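You operate a simulated robot arm through the tools that you are given. There is no shell and no other tool.

You are at the controls of a simulated two-armed robot. One attempt, no reset.

## Task
Pick up the 500 ML white bottle from the small table top with one hand, pass it to the other hand and put it on the top of the short table. Set down upright: white bottle.

It is judged by the outcome, as a careful person would: the job done as asked, and still so three seconds after it is handed in. It fails if anything else is knocked over, pushed out of place, dropped, spilled or broken.

## Robot
Two 7-joint arms with two-finger parallel grippers on one trunk, on a base that moves. Base frame: it is fixed to the floor where the robot stands at the start and does not move with it; the origin is under the middle of the robot, x ahead of it, y to its left, z up. Units: m, degrees, N and s.
The left shoulder is at the start at [0.11, 0.169, 1.511], the right one opposite. With the tool pointing down near the work surface each hand reaches from about 0.38 to 0.72 m from the robot's upright axis, wherever it stands, measured 20 degrees to its own side. Places, roughly: top of the short table [1.2, 3.7, 0.6]; white bottle [-0.25, 2, 0.75]. Payload 1.57 kg a hand.
Tool frame (each hand has its own): the origin (TCP) lies between the finger pads and is the grasp point; the fingertips stand 0.03 m ahead of it; z points along the fingers, y is the line along which they close. The gripper opens to 0.08 m. The fingers are 0.017 m wide and 0.012 m thick; the gripper's body (0.04 by 0.082 m) begins 0.08 m behind the TCP.
Orientation is told as [roll, pitch, yaw] about the base's x, y, z axes, in that order, counted from this pose: with the fingers straight down and closing along the base's y, the tool's x points along the base's -x, its y along +y and its z along -z.

## Interface
- The arms move only by the tool drive_tool. It takes "left_commands", "right_commands" or both (then of equal length, played together; a hand with none holds still); each is a list of rows, each a list of 7 numbers: the shift along the base's x, y, z in cm, then the turn, a rotation vector about the base's x, y, z in degrees, then the finger opening in cm, from 0 to 8. In form: [[x, y, z, rx, ry, rz, grip], ...]. A call has 1 to 20 rows; each row shifts and turns the commanded pose from where the row before left it. Each row takes 0.2 s and may step no farther than 0.05 m and 8.6 degrees from the row before; otherwise, or with a gripper value out of range, the whole call is refused. Where a pose cannot be reached the arm comes as near as it can. A force on the tool above 40 N (or 10 N above the force at the start of the call, whichever is more), or a blocked arm, ends the call early, and 0.2 s more pass. Each finger travels about 0.072 m/s and halts on what it meets, pressing with about 34 N; the grip force reading is that of the motor and also rises with nothing between the fingers. The clock runs only during rows and for 0.2 s after the last one: add rows that do not move to give the fingers time. The reply holds the time, the measured pose of the TCP, the force on the tool along the base axes, the opening and the grip force, in the units named above and with some noise, with the torque about the TCP (base axes, N m) and any sound that the robot's microphone picked up.
- Cameras (640 x 400 px; columns grow to the right, rows downward): "scene" is now at [0.1611, 0.0123, 1.7028]; the picture's right is [0.11, -0.99, 0.00], its down [-0.70, -0.07, -0.71] and it looks along [0.71, 0.08, -0.70] (base axes); focal length 250 px, centre (320, 200). "left" rides on the left gripper at [0.072, 0.007, -0.122] in its tool frame; the picture's right is [-0.09, 1.00, 0.00], its down [-0.84, -0.08, -0.54] and it looks along [-0.54, -0.05, 0.84] (tool axes); focal length 238 px, centre (320, 200). "right" rides on the right gripper at [0.072, -0.007, -0.122] in its tool frame; the picture's right is [0.09, 1.00, 0.00], its down [-0.84, 0.08, -0.54] and it looks along [-0.54, 0.05, 0.84] (tool axes); focal length 238 px, centre (320, 200). There is no depth. A picture from a camera that has moved, and an enlarged one, comes with that camera's place and axes in the base frame and with its lens.
- capture(camera): a new picture of that camera. The clock stands still meanwhile.
- move_column(by): slides the trunk up (or, below 0, down) by that many m; the arms and the scene camera ride with it, the base frame stays. It gives what a move gives, with no picture.
- steer(legs): drives the robot by 1 to 6 legs, each [ahead, left, turn to the left] in m, m and degrees, along the robot's own axes; the way and the turn of a leg run together, so that a leg with both is an arc; at most 1.5 m and 180 degrees a leg. The arms and the cameras ride along, it lands a little off, and it stops where it bumps. It gives what a move gives.
- head_to(pan, tilt): turns the head with the scene camera to pan (to the left, within 86 degrees either way) and tilt (down, from -29 to 69), counted from straight ahead of the robot. It gives what a move gives.
- close_up(camera, box): a new picture of the part [left, top, right, bottom] of that camera's present view, enlarged. The clock stands still meanwhile.
- job_done(): hands the job in; it is judged then, once.

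Nothing tells you exact positions but the pictures and the camera data. Unless the task says otherwise, let go and move clear before handing in.

The tools are called after "Emit:" as a command line: name --argument value ..., lists and objects as JSON in quotes. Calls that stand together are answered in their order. drive_tool: Moves the arms, as the interface text tells. Its arguments: {"type":"object","properties":{"left_commands":{"type":"array","items":{"type":"array","items":{"type":"number"}}},"right_commands":{"type":"array","items":{"type":"array","items":{"type":"number"}}}},"required":[]} The other tools are called the same way: move_column (by) moves the trunk up or down; steer (legs) drives the base; head_to (pan, tilt) turns the head that bears the scene camera; capture (camera) takes a picture; close_up (camera, box) takes an enlarged picture of a part of a camera's view; job_done () hands the job in.

At the start:

```text
clock: 0.0
left_tcp_pos: [0.6635, 0.2536, 1.0021]
left_tcp_rot: [-0.1, 0.0, -0.1]
left_ft_force: [-0.8, 0.0, -0.7]
left_moment: [0.01, 0.0, -0.01]
left_grip_width: 0.0801
left_gripper_force: 0.0
right_tcp_pos: [0.6739, -0.2278, 1.0023]
right_tcp_rot: [0.0, 0.1, 0.0]
right_ft_force: [0.5, -0.3, -0.6]
right_moment: [-0.05, 0.0, 0.03]
right_grip_width: 0.0803
right_gripper_force: 0.2
trunk travel left (down, up): [-0.825, 0.065]
robot x, y, heading: [-0.0012, 0.0027, 0.2]
head pan, tilt (commanded): [6.1, 44.5]
```

scene: 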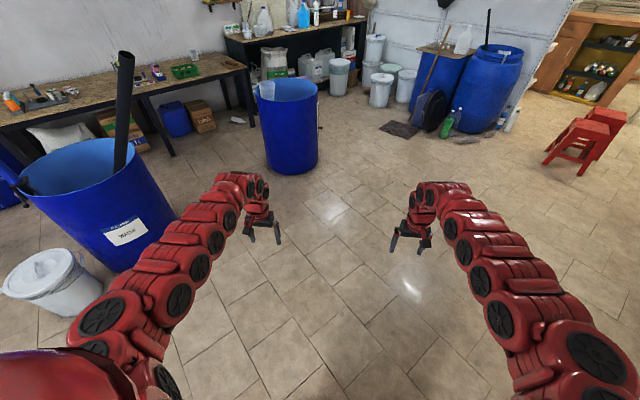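
right: 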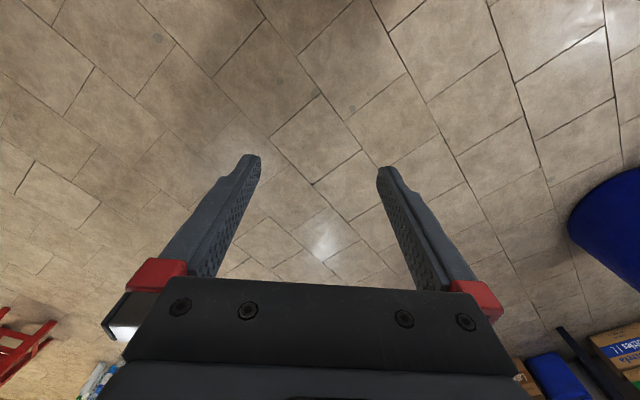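
left: 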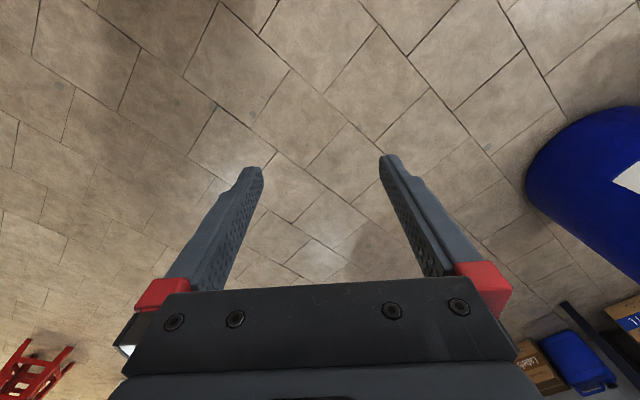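

I see a workshop with blue barrels and benches ahead and to the left. The bottle should be about 2 m to my left, so I'll look that way first.

Emit:
head_to --pan 80 --tilt 25

```text
clock: 1.5
left_tcp_pos: [0.6659, 0.253, 1.0018]
left_tcp_rot: [0.1, 0.0, 0.0]
left_ft_force: [0.4, 0.2, 0.4]
left_moment: [0.01, -0.05, 0.02]
left_grip_width: 0.08
left_gripper_force: 0.1
right_tcp_pos: [0.6737, -0.2285, 1.0026]
right_tcp_rot: [0.1, -0.1, -0.1]
right_ft_force: [0.1, -0.2, 0.7]
right_moment: [0.03, 0.01, 0.02]
right_grip_width: 0.08
right_gripper_force: 0.0
trunk travel left (down, up): [-0.825, 0.065]
robot x, y, heading: [0.0007, 0.0036, -0.2]
head pan, tilt (commanded): [80.0, 25.0]
```

The head is now panned left; I'll take a picture to find the small table and the bottle.

Emit:
capture --camera "scene"

```text
taken
camera scene: at [0.096, 0.0943, 1.7326], right [0.98, -0.17, 0.0], down [-0.07, -0.42, -0.91], along [0.16, 0.89, -0.42], focal length 250 px, centre (320, 200)
```

scene: 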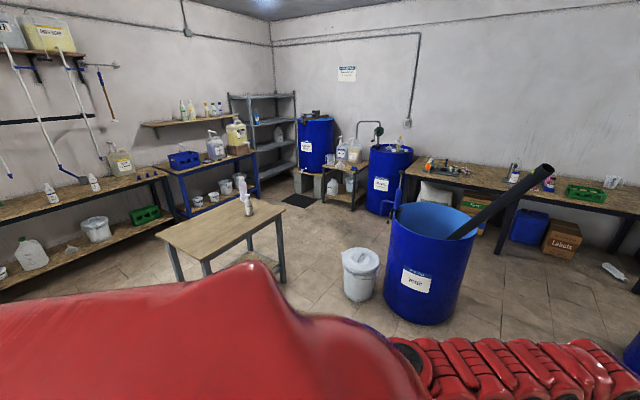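

Emit:
close_up --camera "scene" --box '[140, 160, 320, 290]'

Emit:
close_up --camera "scene" --box '[280, 100, 440, 220]'

```text
3.08 times, centred on (230, 225) of scene
camera zoom: at [0.096, 0.0943, 1.7326], right [0.98, -0.17, 0.0], down [-0.07, -0.42, -0.91], along [0.16, 0.89, -0.42], focal length 770 px, centre (597, 123)
```

zoom: 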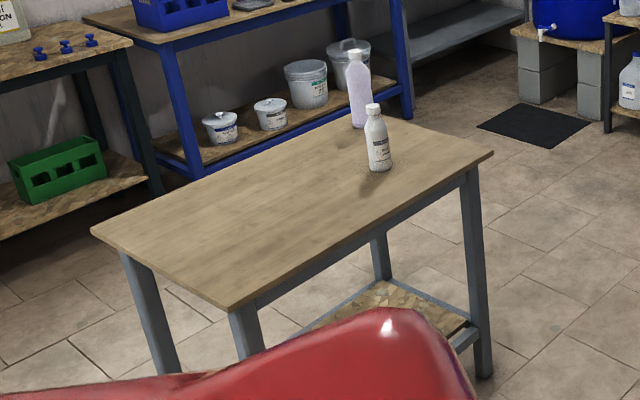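

```text
3.33 times, centred on (360, 160) of scene
camera zoom: at [0.096, 0.0943, 1.7326], right [0.98, -0.17, 0.0], down [-0.07, -0.42, -0.91], along [0.16, 0.89, -0.42], focal length 834 px, centre (187, 333)
```

zoom: 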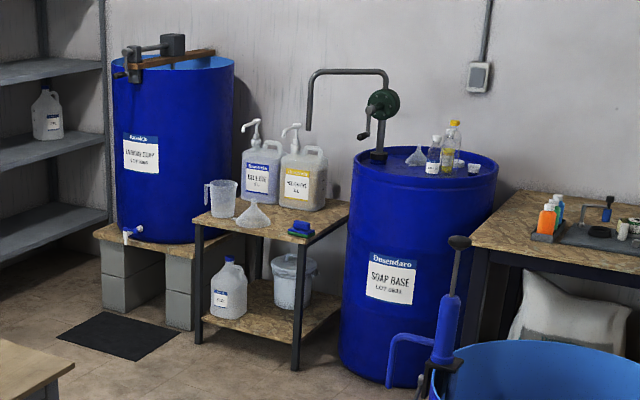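

The small table stands rotated about 45° with its near edge roughly 1.5–2 m to my left, holding a short white bottle and a taller pale bottle. The short table, with jugs, a funnel and a sponge on it, sits between two blue barrels further on. I'll check my own footprint, then turn to face that way.

Emit:
head_to --pan 0 --tilt 69

Emit:
capture --camera "scene"

Emit:
steer --legs '[[0, 0, 90]]'

Emit:
head_to --pan 0 --tilt 30

Emit:
capture --camera "scene"

```text
clock: 3.0
left_tcp_pos: [0.6649, 0.2541, 1.0035]
left_tcp_rot: [-0.1, 0.0, 0.0]
left_ft_force: [0.9, -0.6, 1.0]
left_moment: [-0.02, -0.02, 0.0]
left_grip_width: 0.08
left_gripper_force: 0.1
right_tcp_pos: [0.6746, -0.2286, 1.0024]
right_tcp_rot: [0.1, 0.0, -0.2]
right_ft_force: [-0.3, 0.4, 0.0]
right_moment: [-0.01, 0.03, 0.0]
right_grip_width: 0.0799
right_gripper_force: 0.1
trunk travel left (down, up): [-0.825, 0.065]
robot x, y, heading: [-0.0028, -0.0015, 0.1]
head pan, tilt (commanded): [0.0, 68.8]
```

```text
taken
camera scene: at [0.1358, 0.0037, 1.6732], right [0.0, -1.0, 0.0], down [-0.93, 0.0, -0.36], along [0.36, 0.0, -0.93], focal length 250 px, centre (320, 200)
```

scene: 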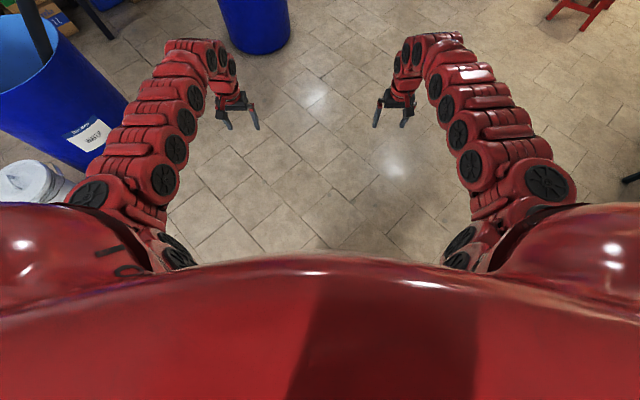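

```text
clock: 7.2
left_tcp_pos: [-0.2527, 0.6655, 1.0018]
left_tcp_rot: [0.0, 0.0, 90.0]
left_ft_force: [0.4, -0.1, 0.6]
left_moment: [0.02, 0.0, 0.02]
left_grip_width: 0.0801
left_gripper_force: 0.1
right_tcp_pos: [0.227, 0.6734, 1.0015]
right_tcp_rot: [0.0, 0.0, 89.9]
right_ft_force: [-0.8, 0.1, -0.3]
right_moment: [0.02, -0.02, 0.01]
right_grip_width: 0.0801
right_gripper_force: 0.1
trunk travel left (down, up): [-0.825, 0.065]
robot x, y, heading: [-0.0028, 0.0024, 90.2]
head pan, tilt (commanded): [0.0, 68.8]
```

```text
clock: 8.3
left_tcp_pos: [-0.2526, 0.6644, 1.0022]
left_tcp_rot: [0.0, 0.0, 90.0]
left_ft_force: [-0.1, -0.3, -0.1]
left_moment: [0.02, 0.0, 0.0]
left_grip_width: 0.0802
left_gripper_force: 0.1
right_tcp_pos: [0.2287, 0.6738, 1.0025]
right_tcp_rot: [0.0, 0.1, 90.0]
right_ft_force: [-0.2, 0.6, 0.8]
right_moment: [0.04, 0.01, -0.03]
right_grip_width: 0.0796
right_gripper_force: 0.0
trunk travel left (down, up): [-0.825, 0.065]
robot x, y, heading: [0.0007, 0.0001, 89.9]
head pan, tilt (commanded): [0.0, 30.0]
```

```text
taken
camera scene: at [-0.0003, 0.1744, 1.7246], right [1.0, 0.0, 0.0], down [0.0, -0.5, -0.87], along [0.0, 0.87, -0.5], focal length 250 px, centre (320, 200)
```

scene: 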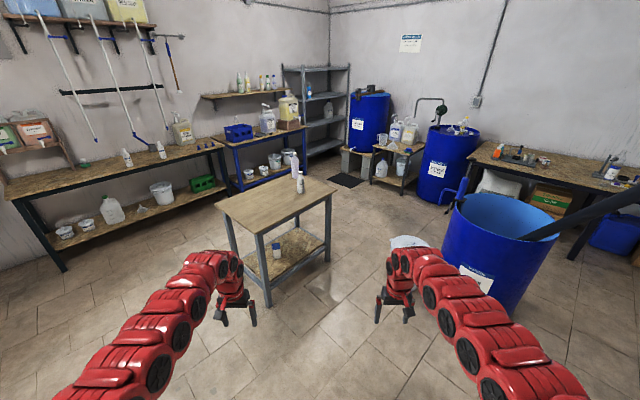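

Now I have the whole table in view from the front. I'll enlarge the table and bottle, and the short table, to measure them.

Emit:
close_up --camera "scene" --box '[200, 150, 360, 310]'

Emit:
close_up --camera "scene" --box '[270, 160, 340, 204]'

Emit:
close_up --camera "scene" --box '[340, 80, 480, 220]'

```text
2.50 times, centred on (280, 230) of scene
camera zoom: at [-0.0003, 0.1744, 1.7246], right [1.0, 0.0, 0.0], down [0.0, -0.5, -0.87], along [0.0, 0.87, -0.5], focal length 625 px, centre (420, 125)
```

zoom: 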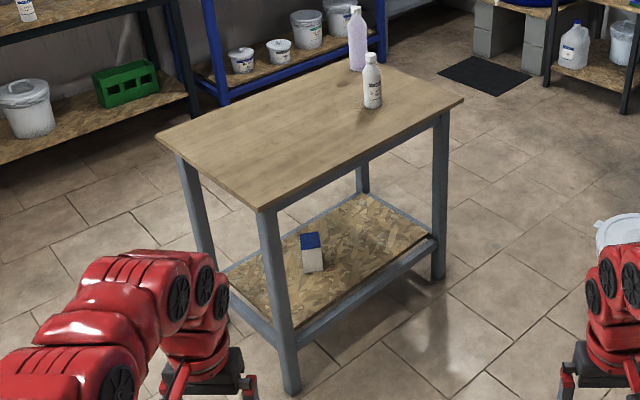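

```text
9.09 times, centred on (305, 182) of scene
camera zoom: at [-0.0003, 0.1744, 1.7246], right [1.0, 0.0, 0.0], down [0.0, -0.5, -0.87], along [0.0, 0.87, -0.5], focal length 2274 px, centre (456, 364)
```

zoom: 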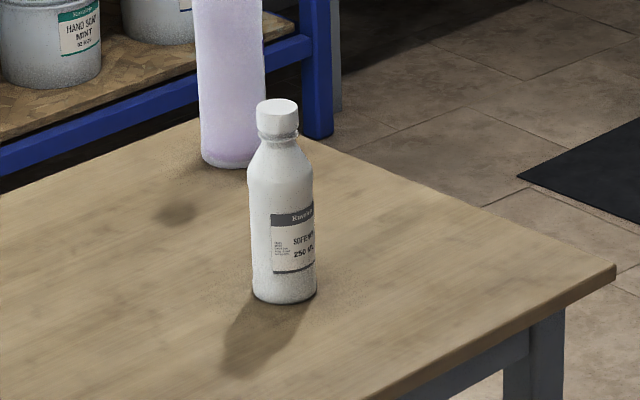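

```text
2.86 times, centred on (410, 150) of scene
camera zoom: at [-0.0003, 0.1744, 1.7246], right [1.0, 0.0, 0.0], down [0.0, -0.5, -0.87], along [0.0, 0.87, -0.5], focal length 715 px, centre (63, 343)
```

zoom: 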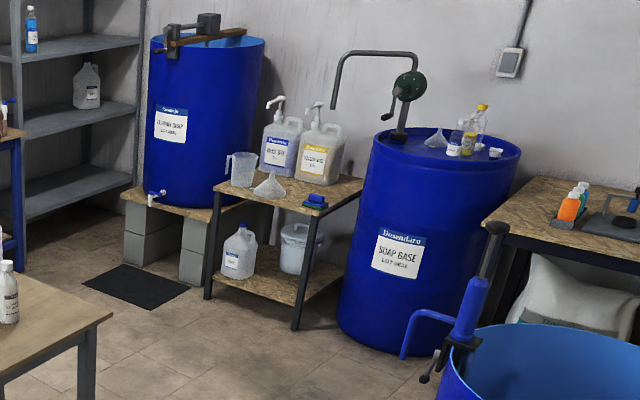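

The shorter bottle's label may read "250 ML", so I can't yet be sure which bottle is the 500 ML one. I'll drive closer to read the labels before choosing.

Emit:
steer --legs '[[0.8, -0.25, 15]]'

Emit:
head_to --pan 0 --tilt 35

Emit:
capture --camera "scene"

```text
clock: 12.7
left_tcp_pos: [-0.2736, 1.3949, 1.0014]
left_tcp_rot: [0.0, 0.0, 105.2]
left_ft_force: [-0.5, -0.6, 1.0]
left_moment: [0.01, 0.02, 0.02]
left_grip_width: 0.0803
left_gripper_force: 0.0
right_tcp_pos: [0.1892, 1.5296, 1.0014]
right_tcp_rot: [0.0, -0.1, 105.1]
right_ft_force: [0.3, 0.3, -0.9]
right_moment: [0.02, 0.02, 0.01]
right_grip_width: 0.0799
right_gripper_force: 0.0
trunk travel left (down, up): [-0.825, 0.065]
robot x, y, heading: [0.142, 0.8215, 105.2]
head pan, tilt (commanded): [0.0, 30.0]
```

```text
clock: 13.4
left_tcp_pos: [-0.2743, 1.3952, 1.0018]
left_tcp_rot: [-0.1, -0.1, 105.2]
left_ft_force: [-0.1, -0.3, 0.9]
left_moment: [0.0, -0.01, 0.0]
left_grip_width: 0.08
left_gripper_force: 0.2
right_tcp_pos: [0.1897, 1.5311, 1.0023]
right_tcp_rot: [0.0, -0.1, 104.9]
right_ft_force: [0.0, -0.8, -0.3]
right_moment: [-0.02, 0.01, 0.02]
right_grip_width: 0.08
right_gripper_force: 0.0
trunk travel left (down, up): [-0.825, 0.065]
robot x, y, heading: [0.1463, 0.821, 104.9]
head pan, tilt (commanded): [0.0, 35.0]
```

```text
taken
camera scene: at [0.1008, 0.9867, 1.7169], right [0.97, 0.26, 0.0], down [0.15, -0.55, -0.82], along [-0.21, 0.79, -0.57], focal length 250 px, centre (320, 200)
```

scene: 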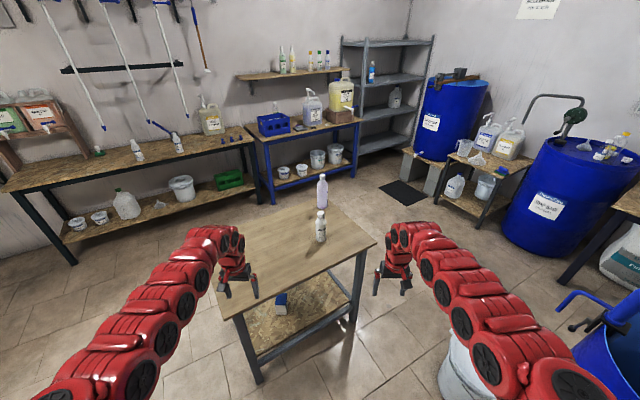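

Emit:
close_up --camera "scene" --box '[292, 168, 356, 248]'

Emit:
close_up --camera "scene" --box '[310, 206, 334, 246]'

Emit:
close_up --camera "scene" --box '[110, 110, 210, 170]'

Emit:
close_up --camera "scene" --box '[400, 100, 540, 220]'

```text
5.00 times, centred on (324, 208) of scene
camera zoom: at [0.1008, 0.9867, 1.7169], right [0.97, 0.26, 0.0], down [0.15, -0.55, -0.82], along [-0.21, 0.79, -0.57], focal length 1251 px, centre (300, 160)
```

zoom: 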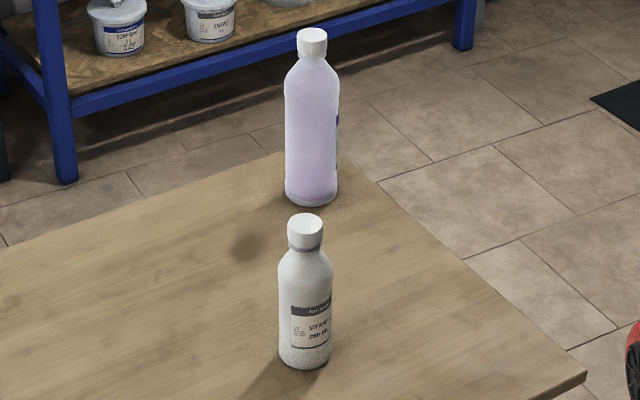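

```text
10.00 times, centred on (322, 226) of scene
camera zoom: at [0.1008, 0.9867, 1.7169], right [0.97, 0.26, 0.0], down [0.15, -0.55, -0.82], along [-0.21, 0.79, -0.57], focal length 2501 px, centre (300, -60)
```

zoom: 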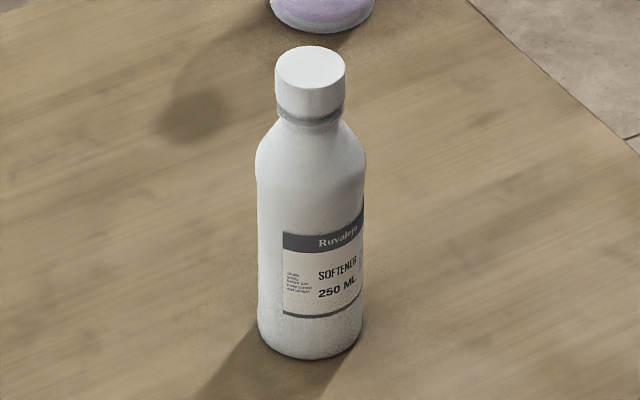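

```text
6.40 times, centred on (160, 140) of scene
camera zoom: at [0.1008, 0.9867, 1.7169], right [0.97, 0.26, 0.0], down [0.15, -0.55, -0.82], along [-0.21, 0.79, -0.57], focal length 1601 px, centre (1344, 584)
```

zoom: 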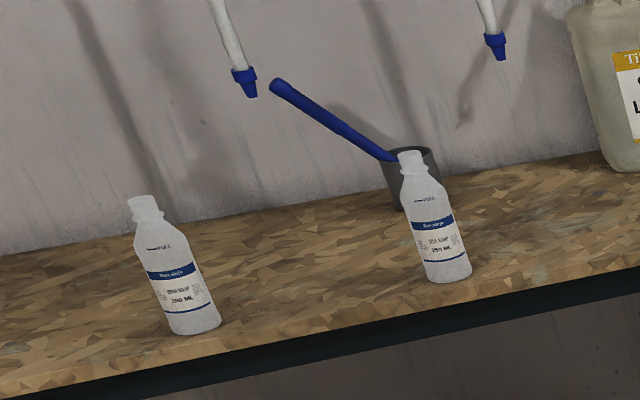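

```text
3.33 times, centred on (470, 160) of scene
camera zoom: at [0.1008, 0.9867, 1.7169], right [0.97, 0.26, 0.0], down [0.15, -0.55, -0.82], along [-0.21, 0.79, -0.57], focal length 834 px, centre (-180, 333)
```

zoom: 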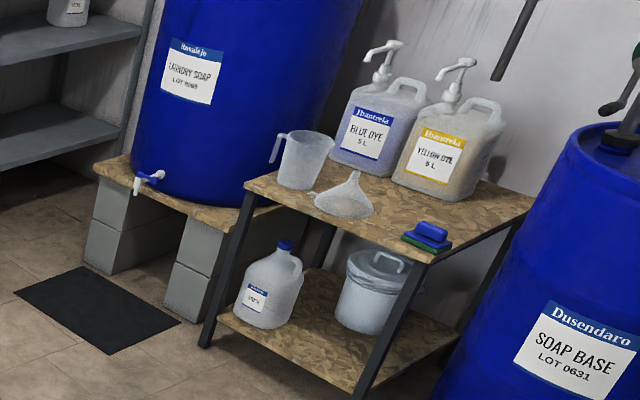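

The shorter bottle clearly reads "SOFTENER 250 ML", so the tall pale bottle, about twice its volume, is probably the 500 ML one. Its label faces away from me, to the north-east. I'll check the routes to that side of the table, starting with the left side.

Emit:
head_to --pan 40 --tilt 35

Emit:
capture --camera "scene"

Emit:
head_to --pan -30 --tilt 40

Emit:
capture --camera "scene"

```text
clock: 14.4
left_tcp_pos: [-0.2734, 1.3958, 1.0009]
left_tcp_rot: [0.0, 0.1, 105.2]
left_ft_force: [-0.5, 0.2, -0.2]
left_moment: [0.01, 0.02, 0.02]
left_grip_width: 0.08
left_gripper_force: 0.1
right_tcp_pos: [0.1893, 1.5302, 1.0022]
right_tcp_rot: [0.0, 0.0, 105.0]
right_ft_force: [0.3, 0.1, -0.5]
right_moment: [-0.01, 0.04, 0.0]
right_grip_width: 0.08
right_gripper_force: 0.0
trunk travel left (down, up): [-0.825, 0.065]
robot x, y, heading: [0.1426, 0.8197, 105.5]
head pan, tilt (commanded): [40.0, 35.0]
```

```text
taken
camera scene: at [0.0516, 0.9517, 1.7169], right [0.57, 0.82, 0.0], down [0.47, -0.33, -0.82], along [-0.67, 0.47, -0.57], focal length 250 px, centre (320, 200)
```

scene: 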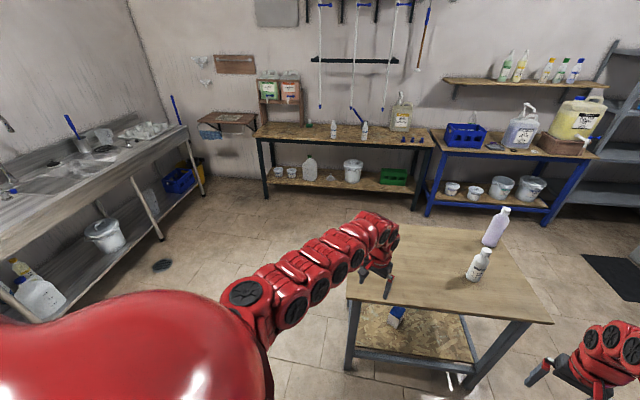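

```text
clock: 15.8
left_tcp_pos: [-0.2742, 1.3949, 1.002]
left_tcp_rot: [0.0, 0.1, 105.2]
left_ft_force: [-0.2, 0.7, 0.7]
left_moment: [0.01, -0.04, 0.0]
left_grip_width: 0.0799
left_gripper_force: 0.1
right_tcp_pos: [0.19, 1.5305, 1.0021]
right_tcp_rot: [0.0, 0.1, 105.0]
right_ft_force: [0.5, -0.5, 0.8]
right_moment: [0.01, -0.02, -0.01]
right_grip_width: 0.0799
right_gripper_force: 0.0
trunk travel left (down, up): [-0.825, 0.065]
robot x, y, heading: [0.145, 0.8214, 105.3]
head pan, tilt (commanded): [-30.0, 40.0]
```

```text
taken
camera scene: at [0.1455, 0.9835, 1.7093], right [0.97, -0.26, 0.0], down [-0.16, -0.62, -0.77], along [0.2, 0.74, -0.64], focal length 250 px, centre (320, 200)
```

scene: 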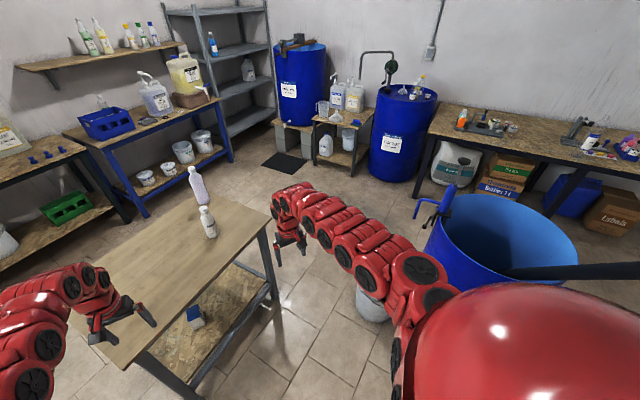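

The left side of the table has open floor, about 1.2 m between the table and the benches, while the gap by the bucket on the right is too tight. I'll raise the trunk and drive around the left side to the north-east end, where I can read the tall bottle's label and reach it.

Emit:
move_column --by 0.06

Emit:
steer --legs '[[0, 0, 70], [1.5, 0, 0]]'

Emit:
head_to --pan -70 --tilt 35

Emit:
capture --camera "scene"

```text
clock: 16.9
left_tcp_pos: [-0.2731, 1.3942, 1.0621]
left_tcp_rot: [0.1, 0.0, 105.2]
left_ft_force: [0.1, -0.5, -0.5]
left_moment: [-0.01, -0.01, 0.0]
left_grip_width: 0.0803
left_gripper_force: 0.1
right_tcp_pos: [0.1899, 1.5295, 1.0623]
right_tcp_rot: [0.0, 0.0, 105.0]
right_ft_force: [-0.1, 1.0, -1.0]
right_moment: [-0.01, 0.01, -0.01]
right_grip_width: 0.0798
right_gripper_force: 0.1
trunk travel left (down, up): [-0.885, 0.005]
robot x, y, heading: [0.1461, 0.8197, 105.3]
head pan, tilt (commanded): [-30.0, 40.0]
```

```text
clock: 27.3
left_tcp_pos: [-2.0297, 0.7683, 1.0624]
left_tcp_rot: [0.0, 0.0, 174.7]
left_ft_force: [-0.7, 0.6, -0.8]
left_moment: [-0.01, -0.04, -0.04]
left_grip_width: 0.0798
left_gripper_force: 0.0
right_tcp_pos: [-1.9957, 1.2492, 1.0634]
right_tcp_rot: [0.0, 0.0, 174.7]
right_ft_force: [-0.3, -0.1, 0.9]
right_moment: [0.01, -0.02, 0.01]
right_grip_width: 0.0798
right_gripper_force: 0.1
trunk travel left (down, up): [-0.885, 0.005]
robot x, y, heading: [-1.3473, 0.9555, 174.8]
head pan, tilt (commanded): [-30.0, 40.0]
```

```text
clock: 28.4
left_tcp_pos: [-2.0318, 0.7671, 1.0615]
left_tcp_rot: [0.0, -0.1, 174.7]
left_ft_force: [0.8, 0.9, 0.4]
left_moment: [0.01, -0.04, -0.02]
left_grip_width: 0.0801
left_gripper_force: 0.0
right_tcp_pos: [-1.9964, 1.2492, 1.0628]
right_tcp_rot: [0.0, 0.1, 174.6]
right_ft_force: [-0.3, 0.0, -0.9]
right_moment: [0.01, 0.0, 0.01]
right_grip_width: 0.08
right_gripper_force: 0.1
trunk travel left (down, up): [-0.885, 0.005]
robot x, y, heading: [-1.3422, 0.9586, 174.8]
head pan, tilt (commanded): [-70.0, 35.0]
```

```text
taken
camera scene: at [-1.4486, 1.0553, 1.7769], right [0.97, 0.25, 0.0], down [0.15, -0.55, -0.82], along [-0.21, 0.79, -0.57], focal length 250 px, centre (320, 200)
```

scene: 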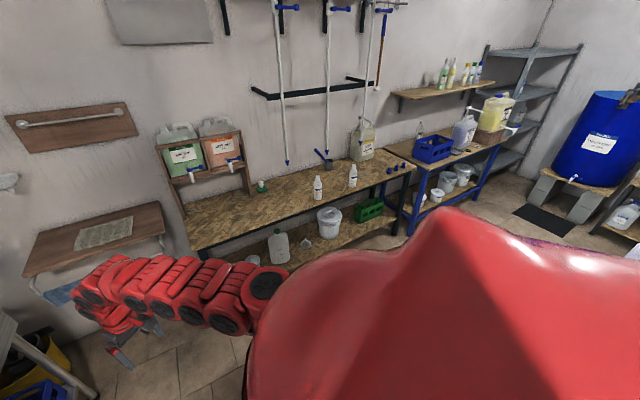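

The robot is at about [-1.35, 0.96] with clear floor around it. I'll turn to face north and drive up between the table and the bench.

Emit:
steer --legs '[[0, 0, -87], [1.1, 0, 0], [0, 0, -40]]'

Emit:
head_to --pan -20 --tilt 40

Emit:
capture --camera "scene"

```text
clock: 39.6
left_tcp_pos: [-1.0219, 2.7193, 1.0626]
left_tcp_rot: [0.0, 0.0, 46.8]
left_ft_force: [0.5, -0.3, 0.3]
left_moment: [0.01, 0.02, -0.01]
left_grip_width: 0.0798
left_gripper_force: 0.1
right_tcp_pos: [-0.6653, 2.3955, 1.0624]
right_tcp_rot: [0.0, 0.1, 46.6]
right_ft_force: [-0.6, -0.8, -0.5]
right_moment: [0.0, -0.02, 0.04]
right_grip_width: 0.0801
right_gripper_force: 0.1
trunk travel left (down, up): [-0.885, 0.005]
robot x, y, heading: [-1.2936, 2.0617, 46.6]
head pan, tilt (commanded): [-70.0, 35.0]
```

```text
clock: 40.8
left_tcp_pos: [-1.0218, 2.7199, 1.0625]
left_tcp_rot: [0.1, -0.1, 46.7]
left_ft_force: [-0.2, -0.7, -0.2]
left_moment: [0.02, 0.01, 0.01]
left_grip_width: 0.0801
left_gripper_force: 0.0
right_tcp_pos: [-0.6648, 2.3968, 1.062]
right_tcp_rot: [0.0, 0.0, 46.5]
right_ft_force: [0.1, -0.1, 0.1]
right_moment: [0.01, -0.02, 0.01]
right_grip_width: 0.0802
right_gripper_force: 0.0
trunk travel left (down, up): [-0.885, 0.005]
robot x, y, heading: [-1.2928, 2.0624, 46.6]
head pan, tilt (commanded): [-20.0, 40.0]
```

```text
taken
camera scene: at [-1.162, 2.1615, 1.7693], right [0.45, -0.89, 0.0], down [-0.57, -0.29, -0.77], along [0.68, 0.34, -0.64], focal length 250 px, centre (320, 200)
```

scene: 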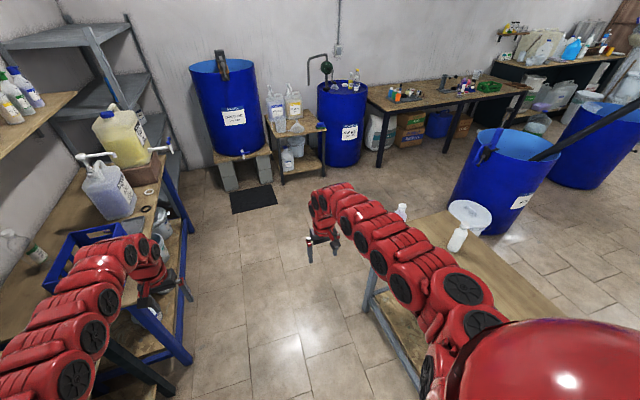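

The left hand is fairly near the bench items, so I'll pull it inward before driving on past the table's far corner.

Emit:
drive_tool --left_commands '[[3.4, -3.2, 0, 0, 0, 0, 8], [3.4, -3.2, 0, 0, 0, 0, 8], [3.4, -3.2, 0, 0, 0, 0, 8]]'

Emit:
steer --legs '[[0.9, 0, 0]]'

Emit:
capture --camera "scene"

```text
clock: 41.6
left_tcp_pos: [-0.9194, 2.623, 1.0607]
left_tcp_rot: [0.1, 0.1, 46.7]
left_ft_force: [-0.6, 0.2, 0.0]
left_moment: [0.01, -0.01, -0.01]
left_grip_width: 0.0801
left_gripper_force: 0.0
right_tcp_pos: [-0.6644, 2.3951, 1.0616]
right_tcp_rot: [0.1, 0.0, 46.8]
right_ft_force: [-0.3, -0.8, 0.5]
right_moment: [0.01, 0.0, 0.0]
right_grip_width: 0.0801
right_gripper_force: 0.1
trunk travel left (down, up): [-0.885, 0.005]
robot x, y, heading: [-1.2931, 2.0591, 47.0]
head pan, tilt (commanded): [-20.0, 40.0]
```

```text
clock: 46.3
left_tcp_pos: [-0.3069, 3.2837, 1.0613]
left_tcp_rot: [-0.1, 0.0, 47.0]
left_ft_force: [-0.3, 0.8, -0.2]
left_moment: [-0.01, -0.01, 0.01]
left_grip_width: 0.0802
left_gripper_force: 0.1
right_tcp_pos: [-0.0503, 3.0562, 1.0619]
right_tcp_rot: [0.0, 0.0, 46.8]
right_ft_force: [0.5, 0.1, 0.6]
right_moment: [0.03, 0.01, 0.02]
right_grip_width: 0.0799
right_gripper_force: 0.0
trunk travel left (down, up): [-0.885, 0.005]
robot x, y, heading: [-0.6753, 2.7194, 47.0]
head pan, tilt (commanded): [-20.0, 40.0]
```

```text
taken
camera scene: at [-0.5465, 2.8203, 1.7694], right [0.45, -0.89, 0.0], down [-0.57, -0.29, -0.77], along [0.68, 0.35, -0.64], focal length 250 px, centre (320, 200)
```

scene: 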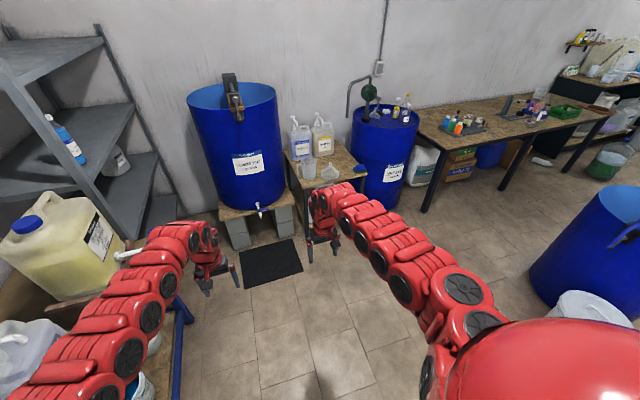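

The tall bottle is now behind my right side and the short table is ahead to the right. I'll turn right, away from the jug on the blue bench, and move into the open floor north-east of the small table.

Emit:
steer --legs '[[0, 0, -40], [0.3, 0.2, 0], [0.82, -0.07, 0]]'

Emit:
head_to --pan 30 --tilt 35

Emit:
capture --camera "scene"

```text
clock: 54.5
left_tcp_pos: [1.0645, 3.1869, 1.0622]
left_tcp_rot: [0.1, -0.1, 7.4]
left_ft_force: [-0.5, 0.7, -0.5]
left_moment: [-0.01, 0.05, 0.0]
left_grip_width: 0.0799
left_gripper_force: 0.1
right_tcp_pos: [1.1172, 2.8492, 1.0615]
right_tcp_rot: [-0.1, 0.0, 7.3]
right_ft_force: [0.0, 0.4, 0.5]
right_moment: [-0.02, -0.01, 0.01]
right_grip_width: 0.0799
right_gripper_force: 0.0
trunk travel left (down, up): [-0.885, 0.005]
robot x, y, heading: [0.4181, 2.991, 7.0]
head pan, tilt (commanded): [-20.0, 40.0]
```

```text
clock: 55.7
left_tcp_pos: [1.0637, 3.1876, 1.0621]
left_tcp_rot: [0.0, 0.0, 7.5]
left_ft_force: [-0.3, 0.5, -0.1]
left_moment: [0.01, -0.02, 0.01]
left_grip_width: 0.0803
left_gripper_force: 0.0
right_tcp_pos: [1.1176, 2.8496, 1.0625]
right_tcp_rot: [0.1, 0.0, 7.3]
right_ft_force: [0.0, 0.0, -0.1]
right_moment: [0.01, -0.03, -0.03]
right_grip_width: 0.0801
right_gripper_force: 0.1
trunk travel left (down, up): [-0.885, 0.005]
robot x, y, heading: [0.4212, 2.9889, 7.2]
head pan, tilt (commanded): [30.0, 35.0]
```

```text
taken
camera scene: at [0.5692, 3.0562, 1.7769], right [0.61, -0.8, 0.0], down [-0.46, -0.35, -0.82], along [0.65, 0.5, -0.57], focal length 250 px, centre (320, 200)
```

scene: 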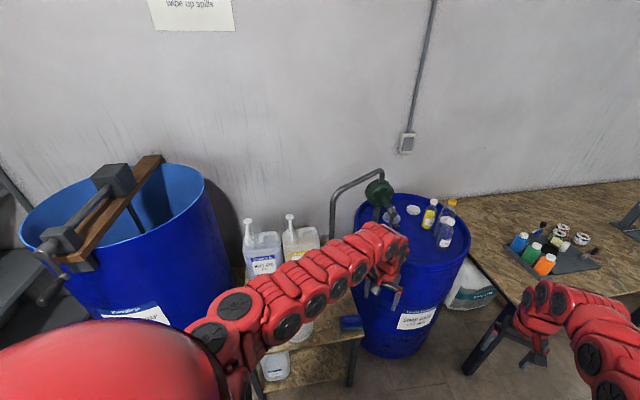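

I'm now north-east of the small table. I'll turn clockwise to face it and read the tall bottle's label.

Emit:
steer --legs '[[0, 0, -100]]'

Emit:
head_to --pan -35 --tilt 40

Emit:
capture --camera "scene"

```text
clock: 60.3
left_tcp_pos: [0.5038, 2.3198, 1.0618]
left_tcp_rot: [0.0, 0.0, -92.5]
left_ft_force: [-0.6, -1.0, 0.5]
left_moment: [-0.01, 0.01, -0.02]
left_grip_width: 0.0799
left_gripper_force: 0.1
right_tcp_pos: [0.1613, 2.3256, 1.0621]
right_tcp_rot: [0.0, 0.0, -92.8]
right_ft_force: [-0.2, 1.3, 0.6]
right_moment: [0.0, 0.04, 0.0]
right_grip_width: 0.08
right_gripper_force: 0.0
trunk travel left (down, up): [-0.885, 0.005]
robot x, y, heading: [0.4191, 2.9893, -92.7]
head pan, tilt (commanded): [30.0, 35.0]
```

```text
clock: 61.7
left_tcp_pos: [0.5017, 2.3195, 1.0617]
left_tcp_rot: [0.0, 0.0, -92.5]
left_ft_force: [0.7, -0.5, -0.3]
left_moment: [-0.03, 0.02, 0.01]
left_grip_width: 0.0802
left_gripper_force: 0.0
right_tcp_pos: [0.1602, 2.3262, 1.0619]
right_tcp_rot: [0.1, 0.0, -92.9]
right_ft_force: [-0.2, 0.4, 0.9]
right_moment: [0.01, 0.0, 0.01]
right_grip_width: 0.0799
right_gripper_force: 0.1
trunk travel left (down, up): [-0.885, 0.005]
robot x, y, heading: [0.4196, 2.9871, -92.6]
head pan, tilt (commanded): [-35.0, 40.0]
```

```text
taken
camera scene: at [0.3638, 2.845, 1.7693], right [-0.79, 0.61, 0.0], down [0.39, 0.51, -0.77], along [-0.47, -0.61, -0.64], focal length 250 px, centre (320, 200)
```

scene: 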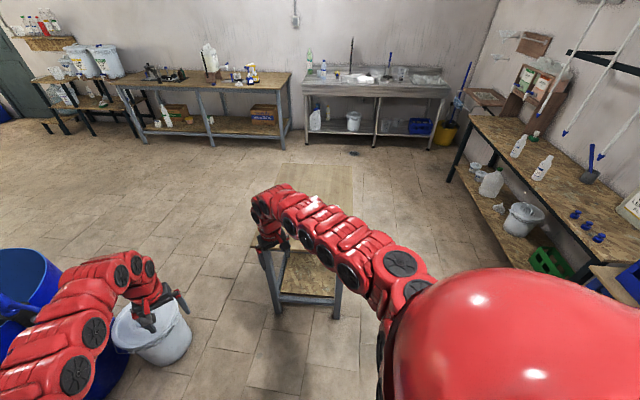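

The right arm hides the bottles from here. I'll finish the turn so the table lies between my arms.

Emit:
steer --legs '[[0, 0, -37]]'

Emit:
head_to --pan 0 --tilt 45

Emit:
capture --camera "scene"

```text
clock: 63.8
left_tcp_pos: [0.0824, 2.4048, 1.0621]
left_tcp_rot: [-0.1, 0.1, -129.8]
left_ft_force: [-0.3, -0.1, 0.3]
left_moment: [0.0, 0.03, -0.01]
left_grip_width: 0.0804
left_gripper_force: 0.0
right_tcp_pos: [-0.1862, 2.6163, 1.0623]
right_tcp_rot: [0.0, 0.0, -130.0]
right_ft_force: [-0.9, -0.6, 0.2]
right_moment: [-0.03, -0.02, 0.01]
right_grip_width: 0.0801
right_gripper_force: 0.2
trunk travel left (down, up): [-0.885, 0.005]
robot x, y, heading: [0.4185, 2.9907, -130.0]
head pan, tilt (commanded): [-35.0, 40.0]
```

```text
clock: 64.8
left_tcp_pos: [0.0815, 2.4049, 1.0622]
left_tcp_rot: [0.0, 0.0, -129.8]
left_ft_force: [1.2, -0.2, 0.0]
left_moment: [0.01, -0.04, 0.02]
left_grip_width: 0.0798
left_gripper_force: 0.0
right_tcp_pos: [-0.1854, 2.6168, 1.0626]
right_tcp_rot: [0.1, 0.0, -130.0]
right_ft_force: [0.2, 0.2, -0.7]
right_moment: [0.0, -0.02, -0.01]
right_grip_width: 0.08
right_gripper_force: 0.0
trunk travel left (down, up): [-0.885, 0.005]
robot x, y, heading: [0.4161, 2.9864, -129.8]
head pan, tilt (commanded): [0.0, 45.0]
```

```text
taken
camera scene: at [0.316, 2.8683, 1.7621], right [-0.77, 0.64, 0.0], down [0.45, 0.54, -0.71], along [-0.45, -0.54, -0.71], focal length 250 px, centre (320, 200)
```

scene: 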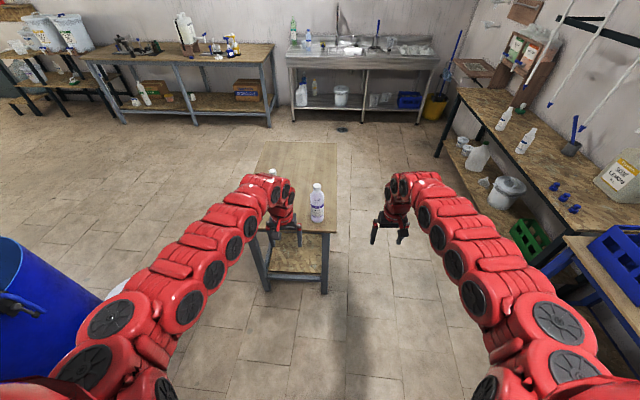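

Emit:
close_up --camera "scene" --box '[300, 175, 340, 230]'

Emit:
close_up --camera "scene" --box '[230, 130, 360, 300]'

```text
7.27 times, centred on (320, 202) of scene
camera zoom: at [0.316, 2.8683, 1.7621], right [-0.77, 0.64, 0.0], down [0.45, 0.54, -0.71], along [-0.45, -0.54, -0.71], focal length 1819 px, centre (320, 182)
```

zoom: 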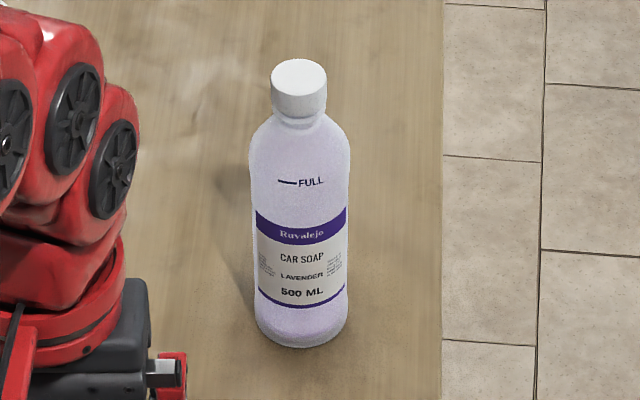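

```text
2.35 times, centred on (295, 215) of scene
camera zoom: at [0.316, 2.8683, 1.7621], right [-0.77, 0.64, 0.0], down [0.45, 0.54, -0.71], along [-0.45, -0.54, -0.71], focal length 588 px, centre (379, 165)
```

zoom: 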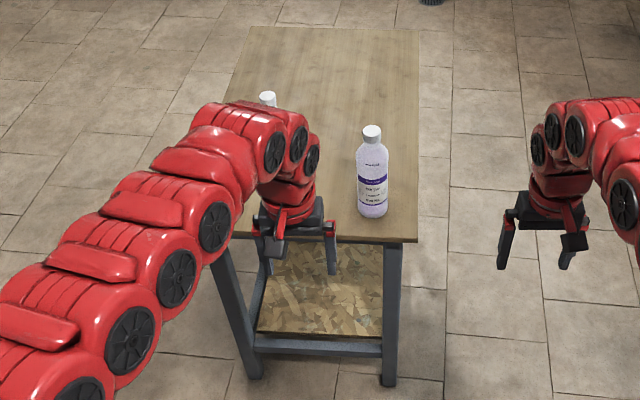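

The tall bottle's label reads "CAR SOAP LAVENDER 500 ML", so it is the target; the other bottle is 250 ML and must not be touched. It stands at about [-0.21, 2.21] on a top about 0.78 m high. I'll pull both hands back and up before driving in.

Emit:
drive_tool --left_commands '[[4.43, 0.63, 1.67, 0, 0, 0, 8], [4.43, 0.63, 1.67, 0, 0, 0, 8], [4.43, 0.63, 1.67, 0, 0, 0, 8], [4.43, 0.63, 1.67, 0, 0, 0, 8], [4.43, 0.63, 1.67, 0, 0, 0, 8], [4.43, 0.63, 1.67, 0, 0, 0, 8]]' --right_commands '[[2.14, 2.56, 1.33, 0, 0, 0, 8], [2.14, 2.56, 1.33, 0, 0, 0, 8], [2.14, 2.56, 1.33, 0, 0, 0, 8], [2.14, 2.56, 1.33, 0, 0, 0, 8], [2.14, 2.56, 1.33, 0, 0, 0, 8], [2.14, 2.56, 1.33, 0, 0, 0, 8]]'

Emit:
steer --legs '[[0.22, 0.2, 0]]'

Emit:
capture --camera "scene"

```text
clock: 66.2
left_tcp_pos: [0.2664, 2.3117, 1.1135]
left_tcp_rot: [-0.1, 0.1, -129.8]
left_ft_force: [-0.2, 0.0, -0.7]
left_moment: [-0.03, 0.0, 0.02]
left_grip_width: 0.0799
left_gripper_force: 0.0
left hand out of reach, approached as far as the arm can: row 1, 2, 3, 4, 5, 6
right_tcp_pos: [-0.1557, 2.6541, 1.0811]
right_tcp_rot: [-0.1, 0.1, -129.9]
right_ft_force: [1.0, -0.8, 0.5]
right_moment: [0.02, -0.03, -0.01]
right_grip_width: 0.0798
right_gripper_force: 0.1
right hand out of reach, approached as far as the arm can: row 2, 3, 4, 5, 6
trunk travel left (down, up): [-0.885, 0.005]
robot x, y, heading: [0.422, 2.9883, -129.9]
head pan, tilt (commanded): [0.0, 45.0]
```

```text
clock: 68.3
left_tcp_pos: [0.275, 2.0188, 1.1159]
left_tcp_rot: [0.0, 0.1, -129.9]
left_ft_force: [0.3, 0.5, 0.2]
left_moment: [0.01, -0.01, 0.02]
left_grip_width: 0.0801
left_gripper_force: 0.0
right_tcp_pos: [-0.1474, 2.3592, 1.0821]
right_tcp_rot: [0.0, 0.1, -130.1]
right_ft_force: [0.6, 0.7, 0.0]
right_moment: [-0.02, 0.03, -0.03]
right_grip_width: 0.0801
right_gripper_force: 0.0
trunk travel left (down, up): [-0.885, 0.005]
robot x, y, heading: [0.4286, 2.6952, -130.1]
head pan, tilt (commanded): [0.0, 45.0]
```

```text
taken
camera scene: at [0.3254, 2.5736, 1.7623], right [-0.77, 0.64, 0.0], down [0.45, 0.54, -0.71], along [-0.45, -0.54, -0.71], focal length 250 px, centre (320, 200)
```

scene: 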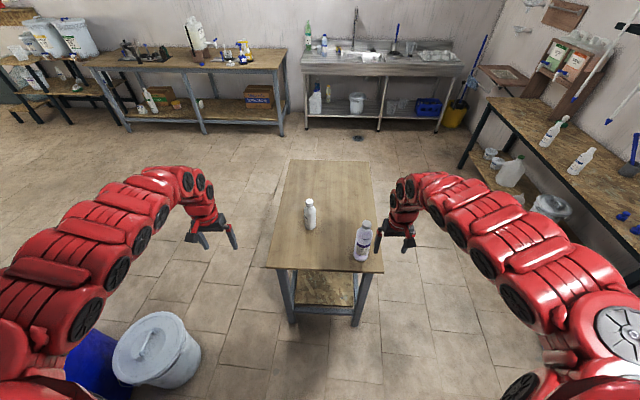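

I'm now closer, with the bottle about 0.78 m ahead and a little right, near the right hand. I'll take close views to pin its position down.

Emit:
close_up --camera "scene" --box '[340, 205, 400, 275]'

Emit:
capture --camera "right"

```text
5.71 times, centred on (370, 240) of scene
camera zoom: at [0.3254, 2.5736, 1.7623], right [-0.77, 0.64, 0.0], down [0.45, 0.54, -0.71], along [-0.45, -0.54, -0.71], focal length 1429 px, centre (34, -29)
```

zoom: 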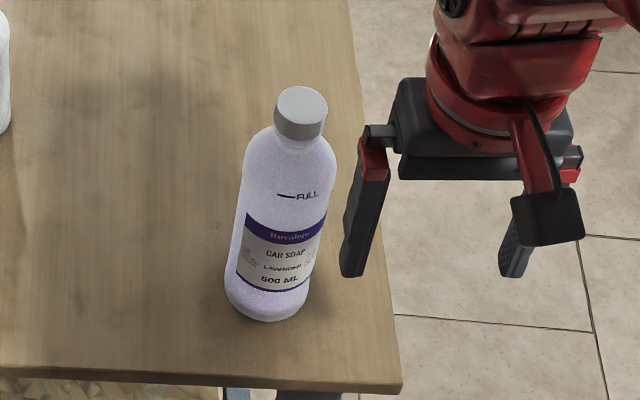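

```text
taken
camera right: at [-0.1052, 2.419, 1.2056], right [0.82, -0.57, 0.0], down [-0.48, -0.69, 0.54], along [-0.31, -0.45, -0.84], focal length 238 px, centre (320, 200)
```

right: 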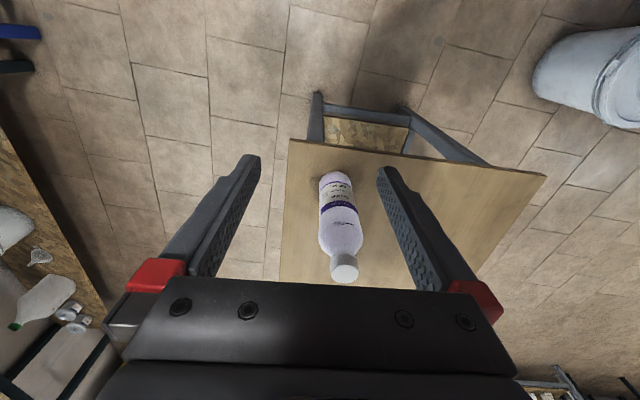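

From two views the bottle's axis comes out at about [-0.214, 2.216], with the cap top near z = 1.016. I'll line the right hand up sideways with it and roll forward 13 cm, keeping the fingers above the cap.

Emit:
drive_tool --right_commands '[[3.3, -2.76, 0, 0, 0, 0, 8], [0, 0, 0, 0, 0, 0, 8]]'

Emit:
steer --legs '[[0.13, 0, 0]]'

Emit:
capture --camera "right"

Emit:
close_up --camera "scene" --box '[300, 180, 420, 320]'

```text
clock: 68.9
left_tcp_pos: [0.2742, 2.0169, 1.1149]
left_tcp_rot: [0.1, 0.2, -129.9]
left_ft_force: [0.2, 0.8, -0.3]
left_moment: [-0.04, 0.02, -0.03]
left_grip_width: 0.0801
left_gripper_force: 0.1
right_tcp_pos: [-0.1158, 2.3293, 1.0811]
right_tcp_rot: [0.2, 0.2, -130.1]
right_ft_force: [0.0, 0.0, 0.2]
right_moment: [0.0, 0.01, 0.0]
right_grip_width: 0.0801
right_gripper_force: 0.1
trunk travel left (down, up): [-0.885, 0.005]
robot x, y, heading: [0.4316, 2.6914, -129.8]
head pan, tilt (commanded): [0.0, 45.0]
```

```text
clock: 70.1
left_tcp_pos: [0.1927, 1.9182, 1.1167]
left_tcp_rot: [-0.2, 0.1, -129.8]
left_ft_force: [-0.2, 0.0, 0.3]
left_moment: [-0.01, 0.02, 0.01]
left_grip_width: 0.0797
left_gripper_force: 0.1
right_tcp_pos: [-0.1961, 2.2316, 1.0812]
right_tcp_rot: [0.1, 0.1, -130.0]
right_ft_force: [0.5, 0.0, -0.6]
right_moment: [-0.01, -0.02, 0.02]
right_grip_width: 0.0801
right_gripper_force: 0.0
trunk travel left (down, up): [-0.885, 0.005]
robot x, y, heading: [0.347, 2.5948, -129.8]
head pan, tilt (commanded): [0.0, 45.0]
```

```text
taken
camera right: at [-0.1551, 2.2896, 1.2052], right [0.82, -0.57, 0.0], down [-0.48, -0.69, 0.54], along [-0.31, -0.45, -0.84], focal length 238 px, centre (320, 200)
```

right: 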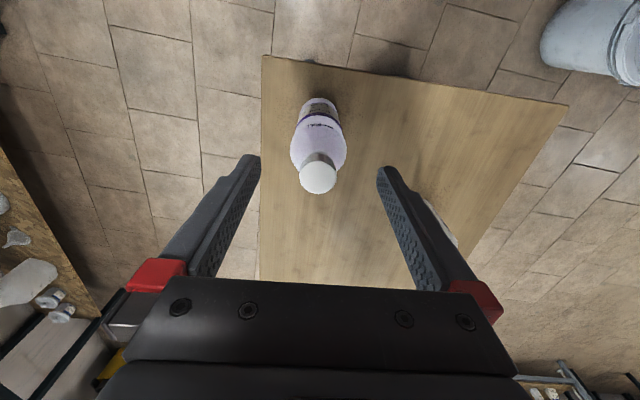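

```text
2.86 times, centred on (360, 250) of scene
camera zoom: at [0.2443, 2.4742, 1.7624], right [-0.77, 0.64, 0.0], down [0.45, 0.54, -0.71], along [-0.45, -0.54, -0.71], focal length 715 px, centre (206, 57)
```

zoom: 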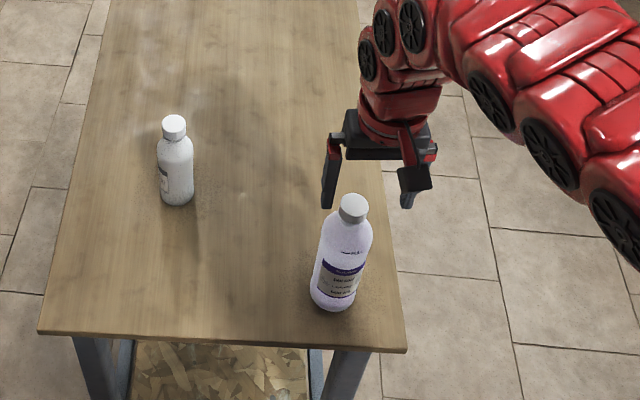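

The cap sits centred between the fingers sideways and about 2.5 cm ahead of the grasp point. I'll shift forward, then descend so the pads straddle the cap.

Emit:
drive_tool --right_commands '[[-1.6, -1.95, 0, 0, 0, 0, 8], [0, 0, -2.3, 0, 0, 0, 8], [0, 0, -2.3, 0, 0, 0, 8], [0, 0, -2.3, 0, 0, 0, 8], [0, 0, 0, 0, 0, 0, 8]]'

Emit:
capture --camera "right"

Emit:
close_up --camera "scene" --box '[310, 200, 410, 310]'

```text
clock: 71.3
left_tcp_pos: [0.193, 1.9174, 1.1147]
left_tcp_rot: [0.0, 0.2, -129.9]
left_ft_force: [0.7, 0.3, 1.1]
left_moment: [0.0, 0.02, 0.01]
left_grip_width: 0.08
left_gripper_force: 0.1
right_tcp_pos: [-0.2127, 2.2098, 1.012]
right_tcp_rot: [-0.1, 0.0, -130.0]
right_ft_force: [1.2, -1.0, 0.1]
right_moment: [-0.03, -0.02, 0.01]
right_grip_width: 0.0799
right_gripper_force: 0.1
trunk travel left (down, up): [-0.885, 0.005]
robot x, y, heading: [0.3481, 2.5903, -129.8]
head pan, tilt (commanded): [0.0, 45.0]
```

```text
taken
camera right: at [-0.1717, 2.2691, 1.1355], right [0.82, -0.57, 0.0], down [-0.48, -0.69, 0.54], along [-0.31, -0.44, -0.84], focal length 238 px, centre (320, 200)
```

right: 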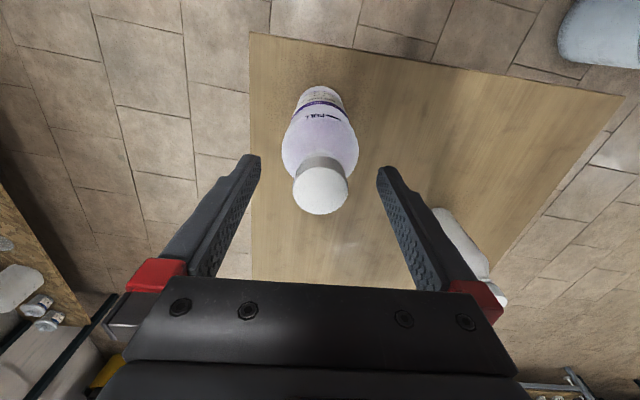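

```text
3.64 times, centred on (360, 255) of scene
camera zoom: at [0.243, 2.4729, 1.7622], right [-0.77, 0.64, 0.0], down [0.45, 0.54, -0.71], along [-0.45, -0.54, -0.71], focal length 910 px, centre (174, 0)
```

zoom: 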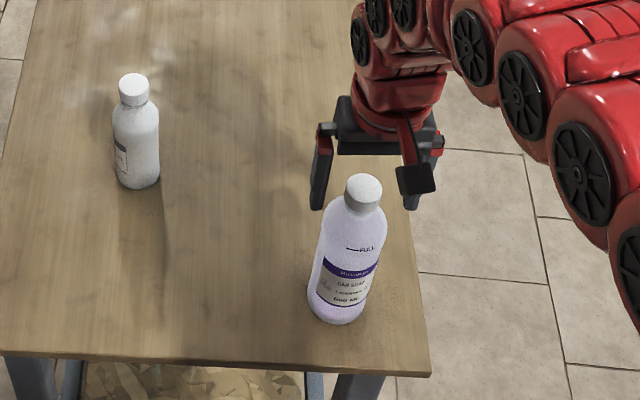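

The camera view puts the cap exactly on the grasp axis, perhaps a few millimetres low. I'll go down 6 mm more and close the fingers on the cap.

Emit:
drive_tool --right_commands '[[0, 0, -0.6, 0, 0, 0, 8], [0, 0, 0, 0, 0, 0, 4], [0, 0, 0, 0, 0, 0, 2], [0, 0, 0, 0, 0, 0, 0], [0, 0, 0, 0, 0, 0, 0], [0, 0, 0, 0, 0, 0, 0]]'

Emit:
capture --camera "right"

Emit:
close_up --camera "scene" --box '[310, 200, 410, 310]'

```text
clock: 72.7
left_tcp_pos: [0.1915, 1.9159, 1.1154]
left_tcp_rot: [-0.1, 0.2, -129.7]
left_ft_force: [0.5, -0.9, -1.0]
left_moment: [0.0, 0.03, 0.01]
left_grip_width: 0.0802
left_gripper_force: 0.2
right_tcp_pos: [-0.2137, 2.2111, 1.0063]
right_tcp_rot: [0.1, 0.2, -130.0]
right_ft_force: [0.7, 0.6, -0.6]
right_moment: [0.0, -0.03, 0.03]
right_grip_width: 0.032
right_gripper_force: 34.4
trunk travel left (down, up): [-0.885, 0.005]
robot x, y, heading: [0.3467, 2.5964, -129.8]
head pan, tilt (commanded): [0.0, 45.0]
```

```text
taken
camera right: at [-0.1717, 2.2687, 1.1293], right [0.82, -0.57, 0.0], down [-0.48, -0.69, 0.54], along [-0.31, -0.44, -0.84], focal length 238 px, centre (320, 200)
```

right: 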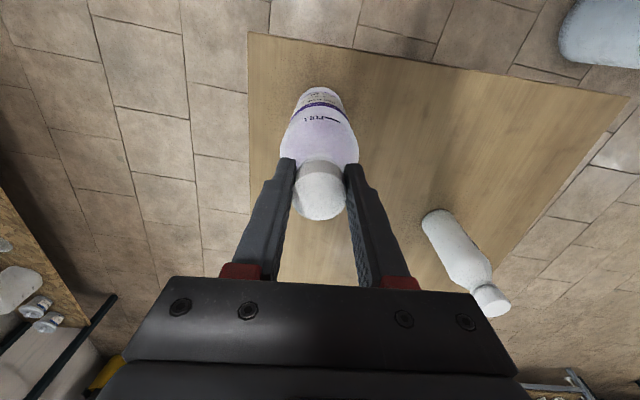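

```text
3.64 times, centred on (360, 255) of scene
camera zoom: at [0.2429, 2.4721, 1.7621], right [-0.77, 0.64, 0.0], down [0.45, 0.54, -0.71], along [-0.45, -0.54, -0.71], focal length 910 px, centre (174, 0)
```

zoom: 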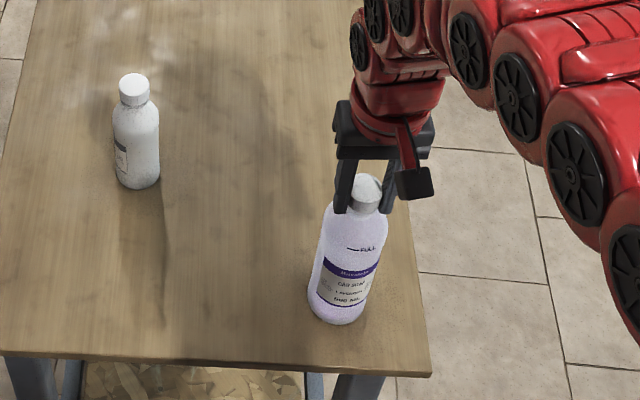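

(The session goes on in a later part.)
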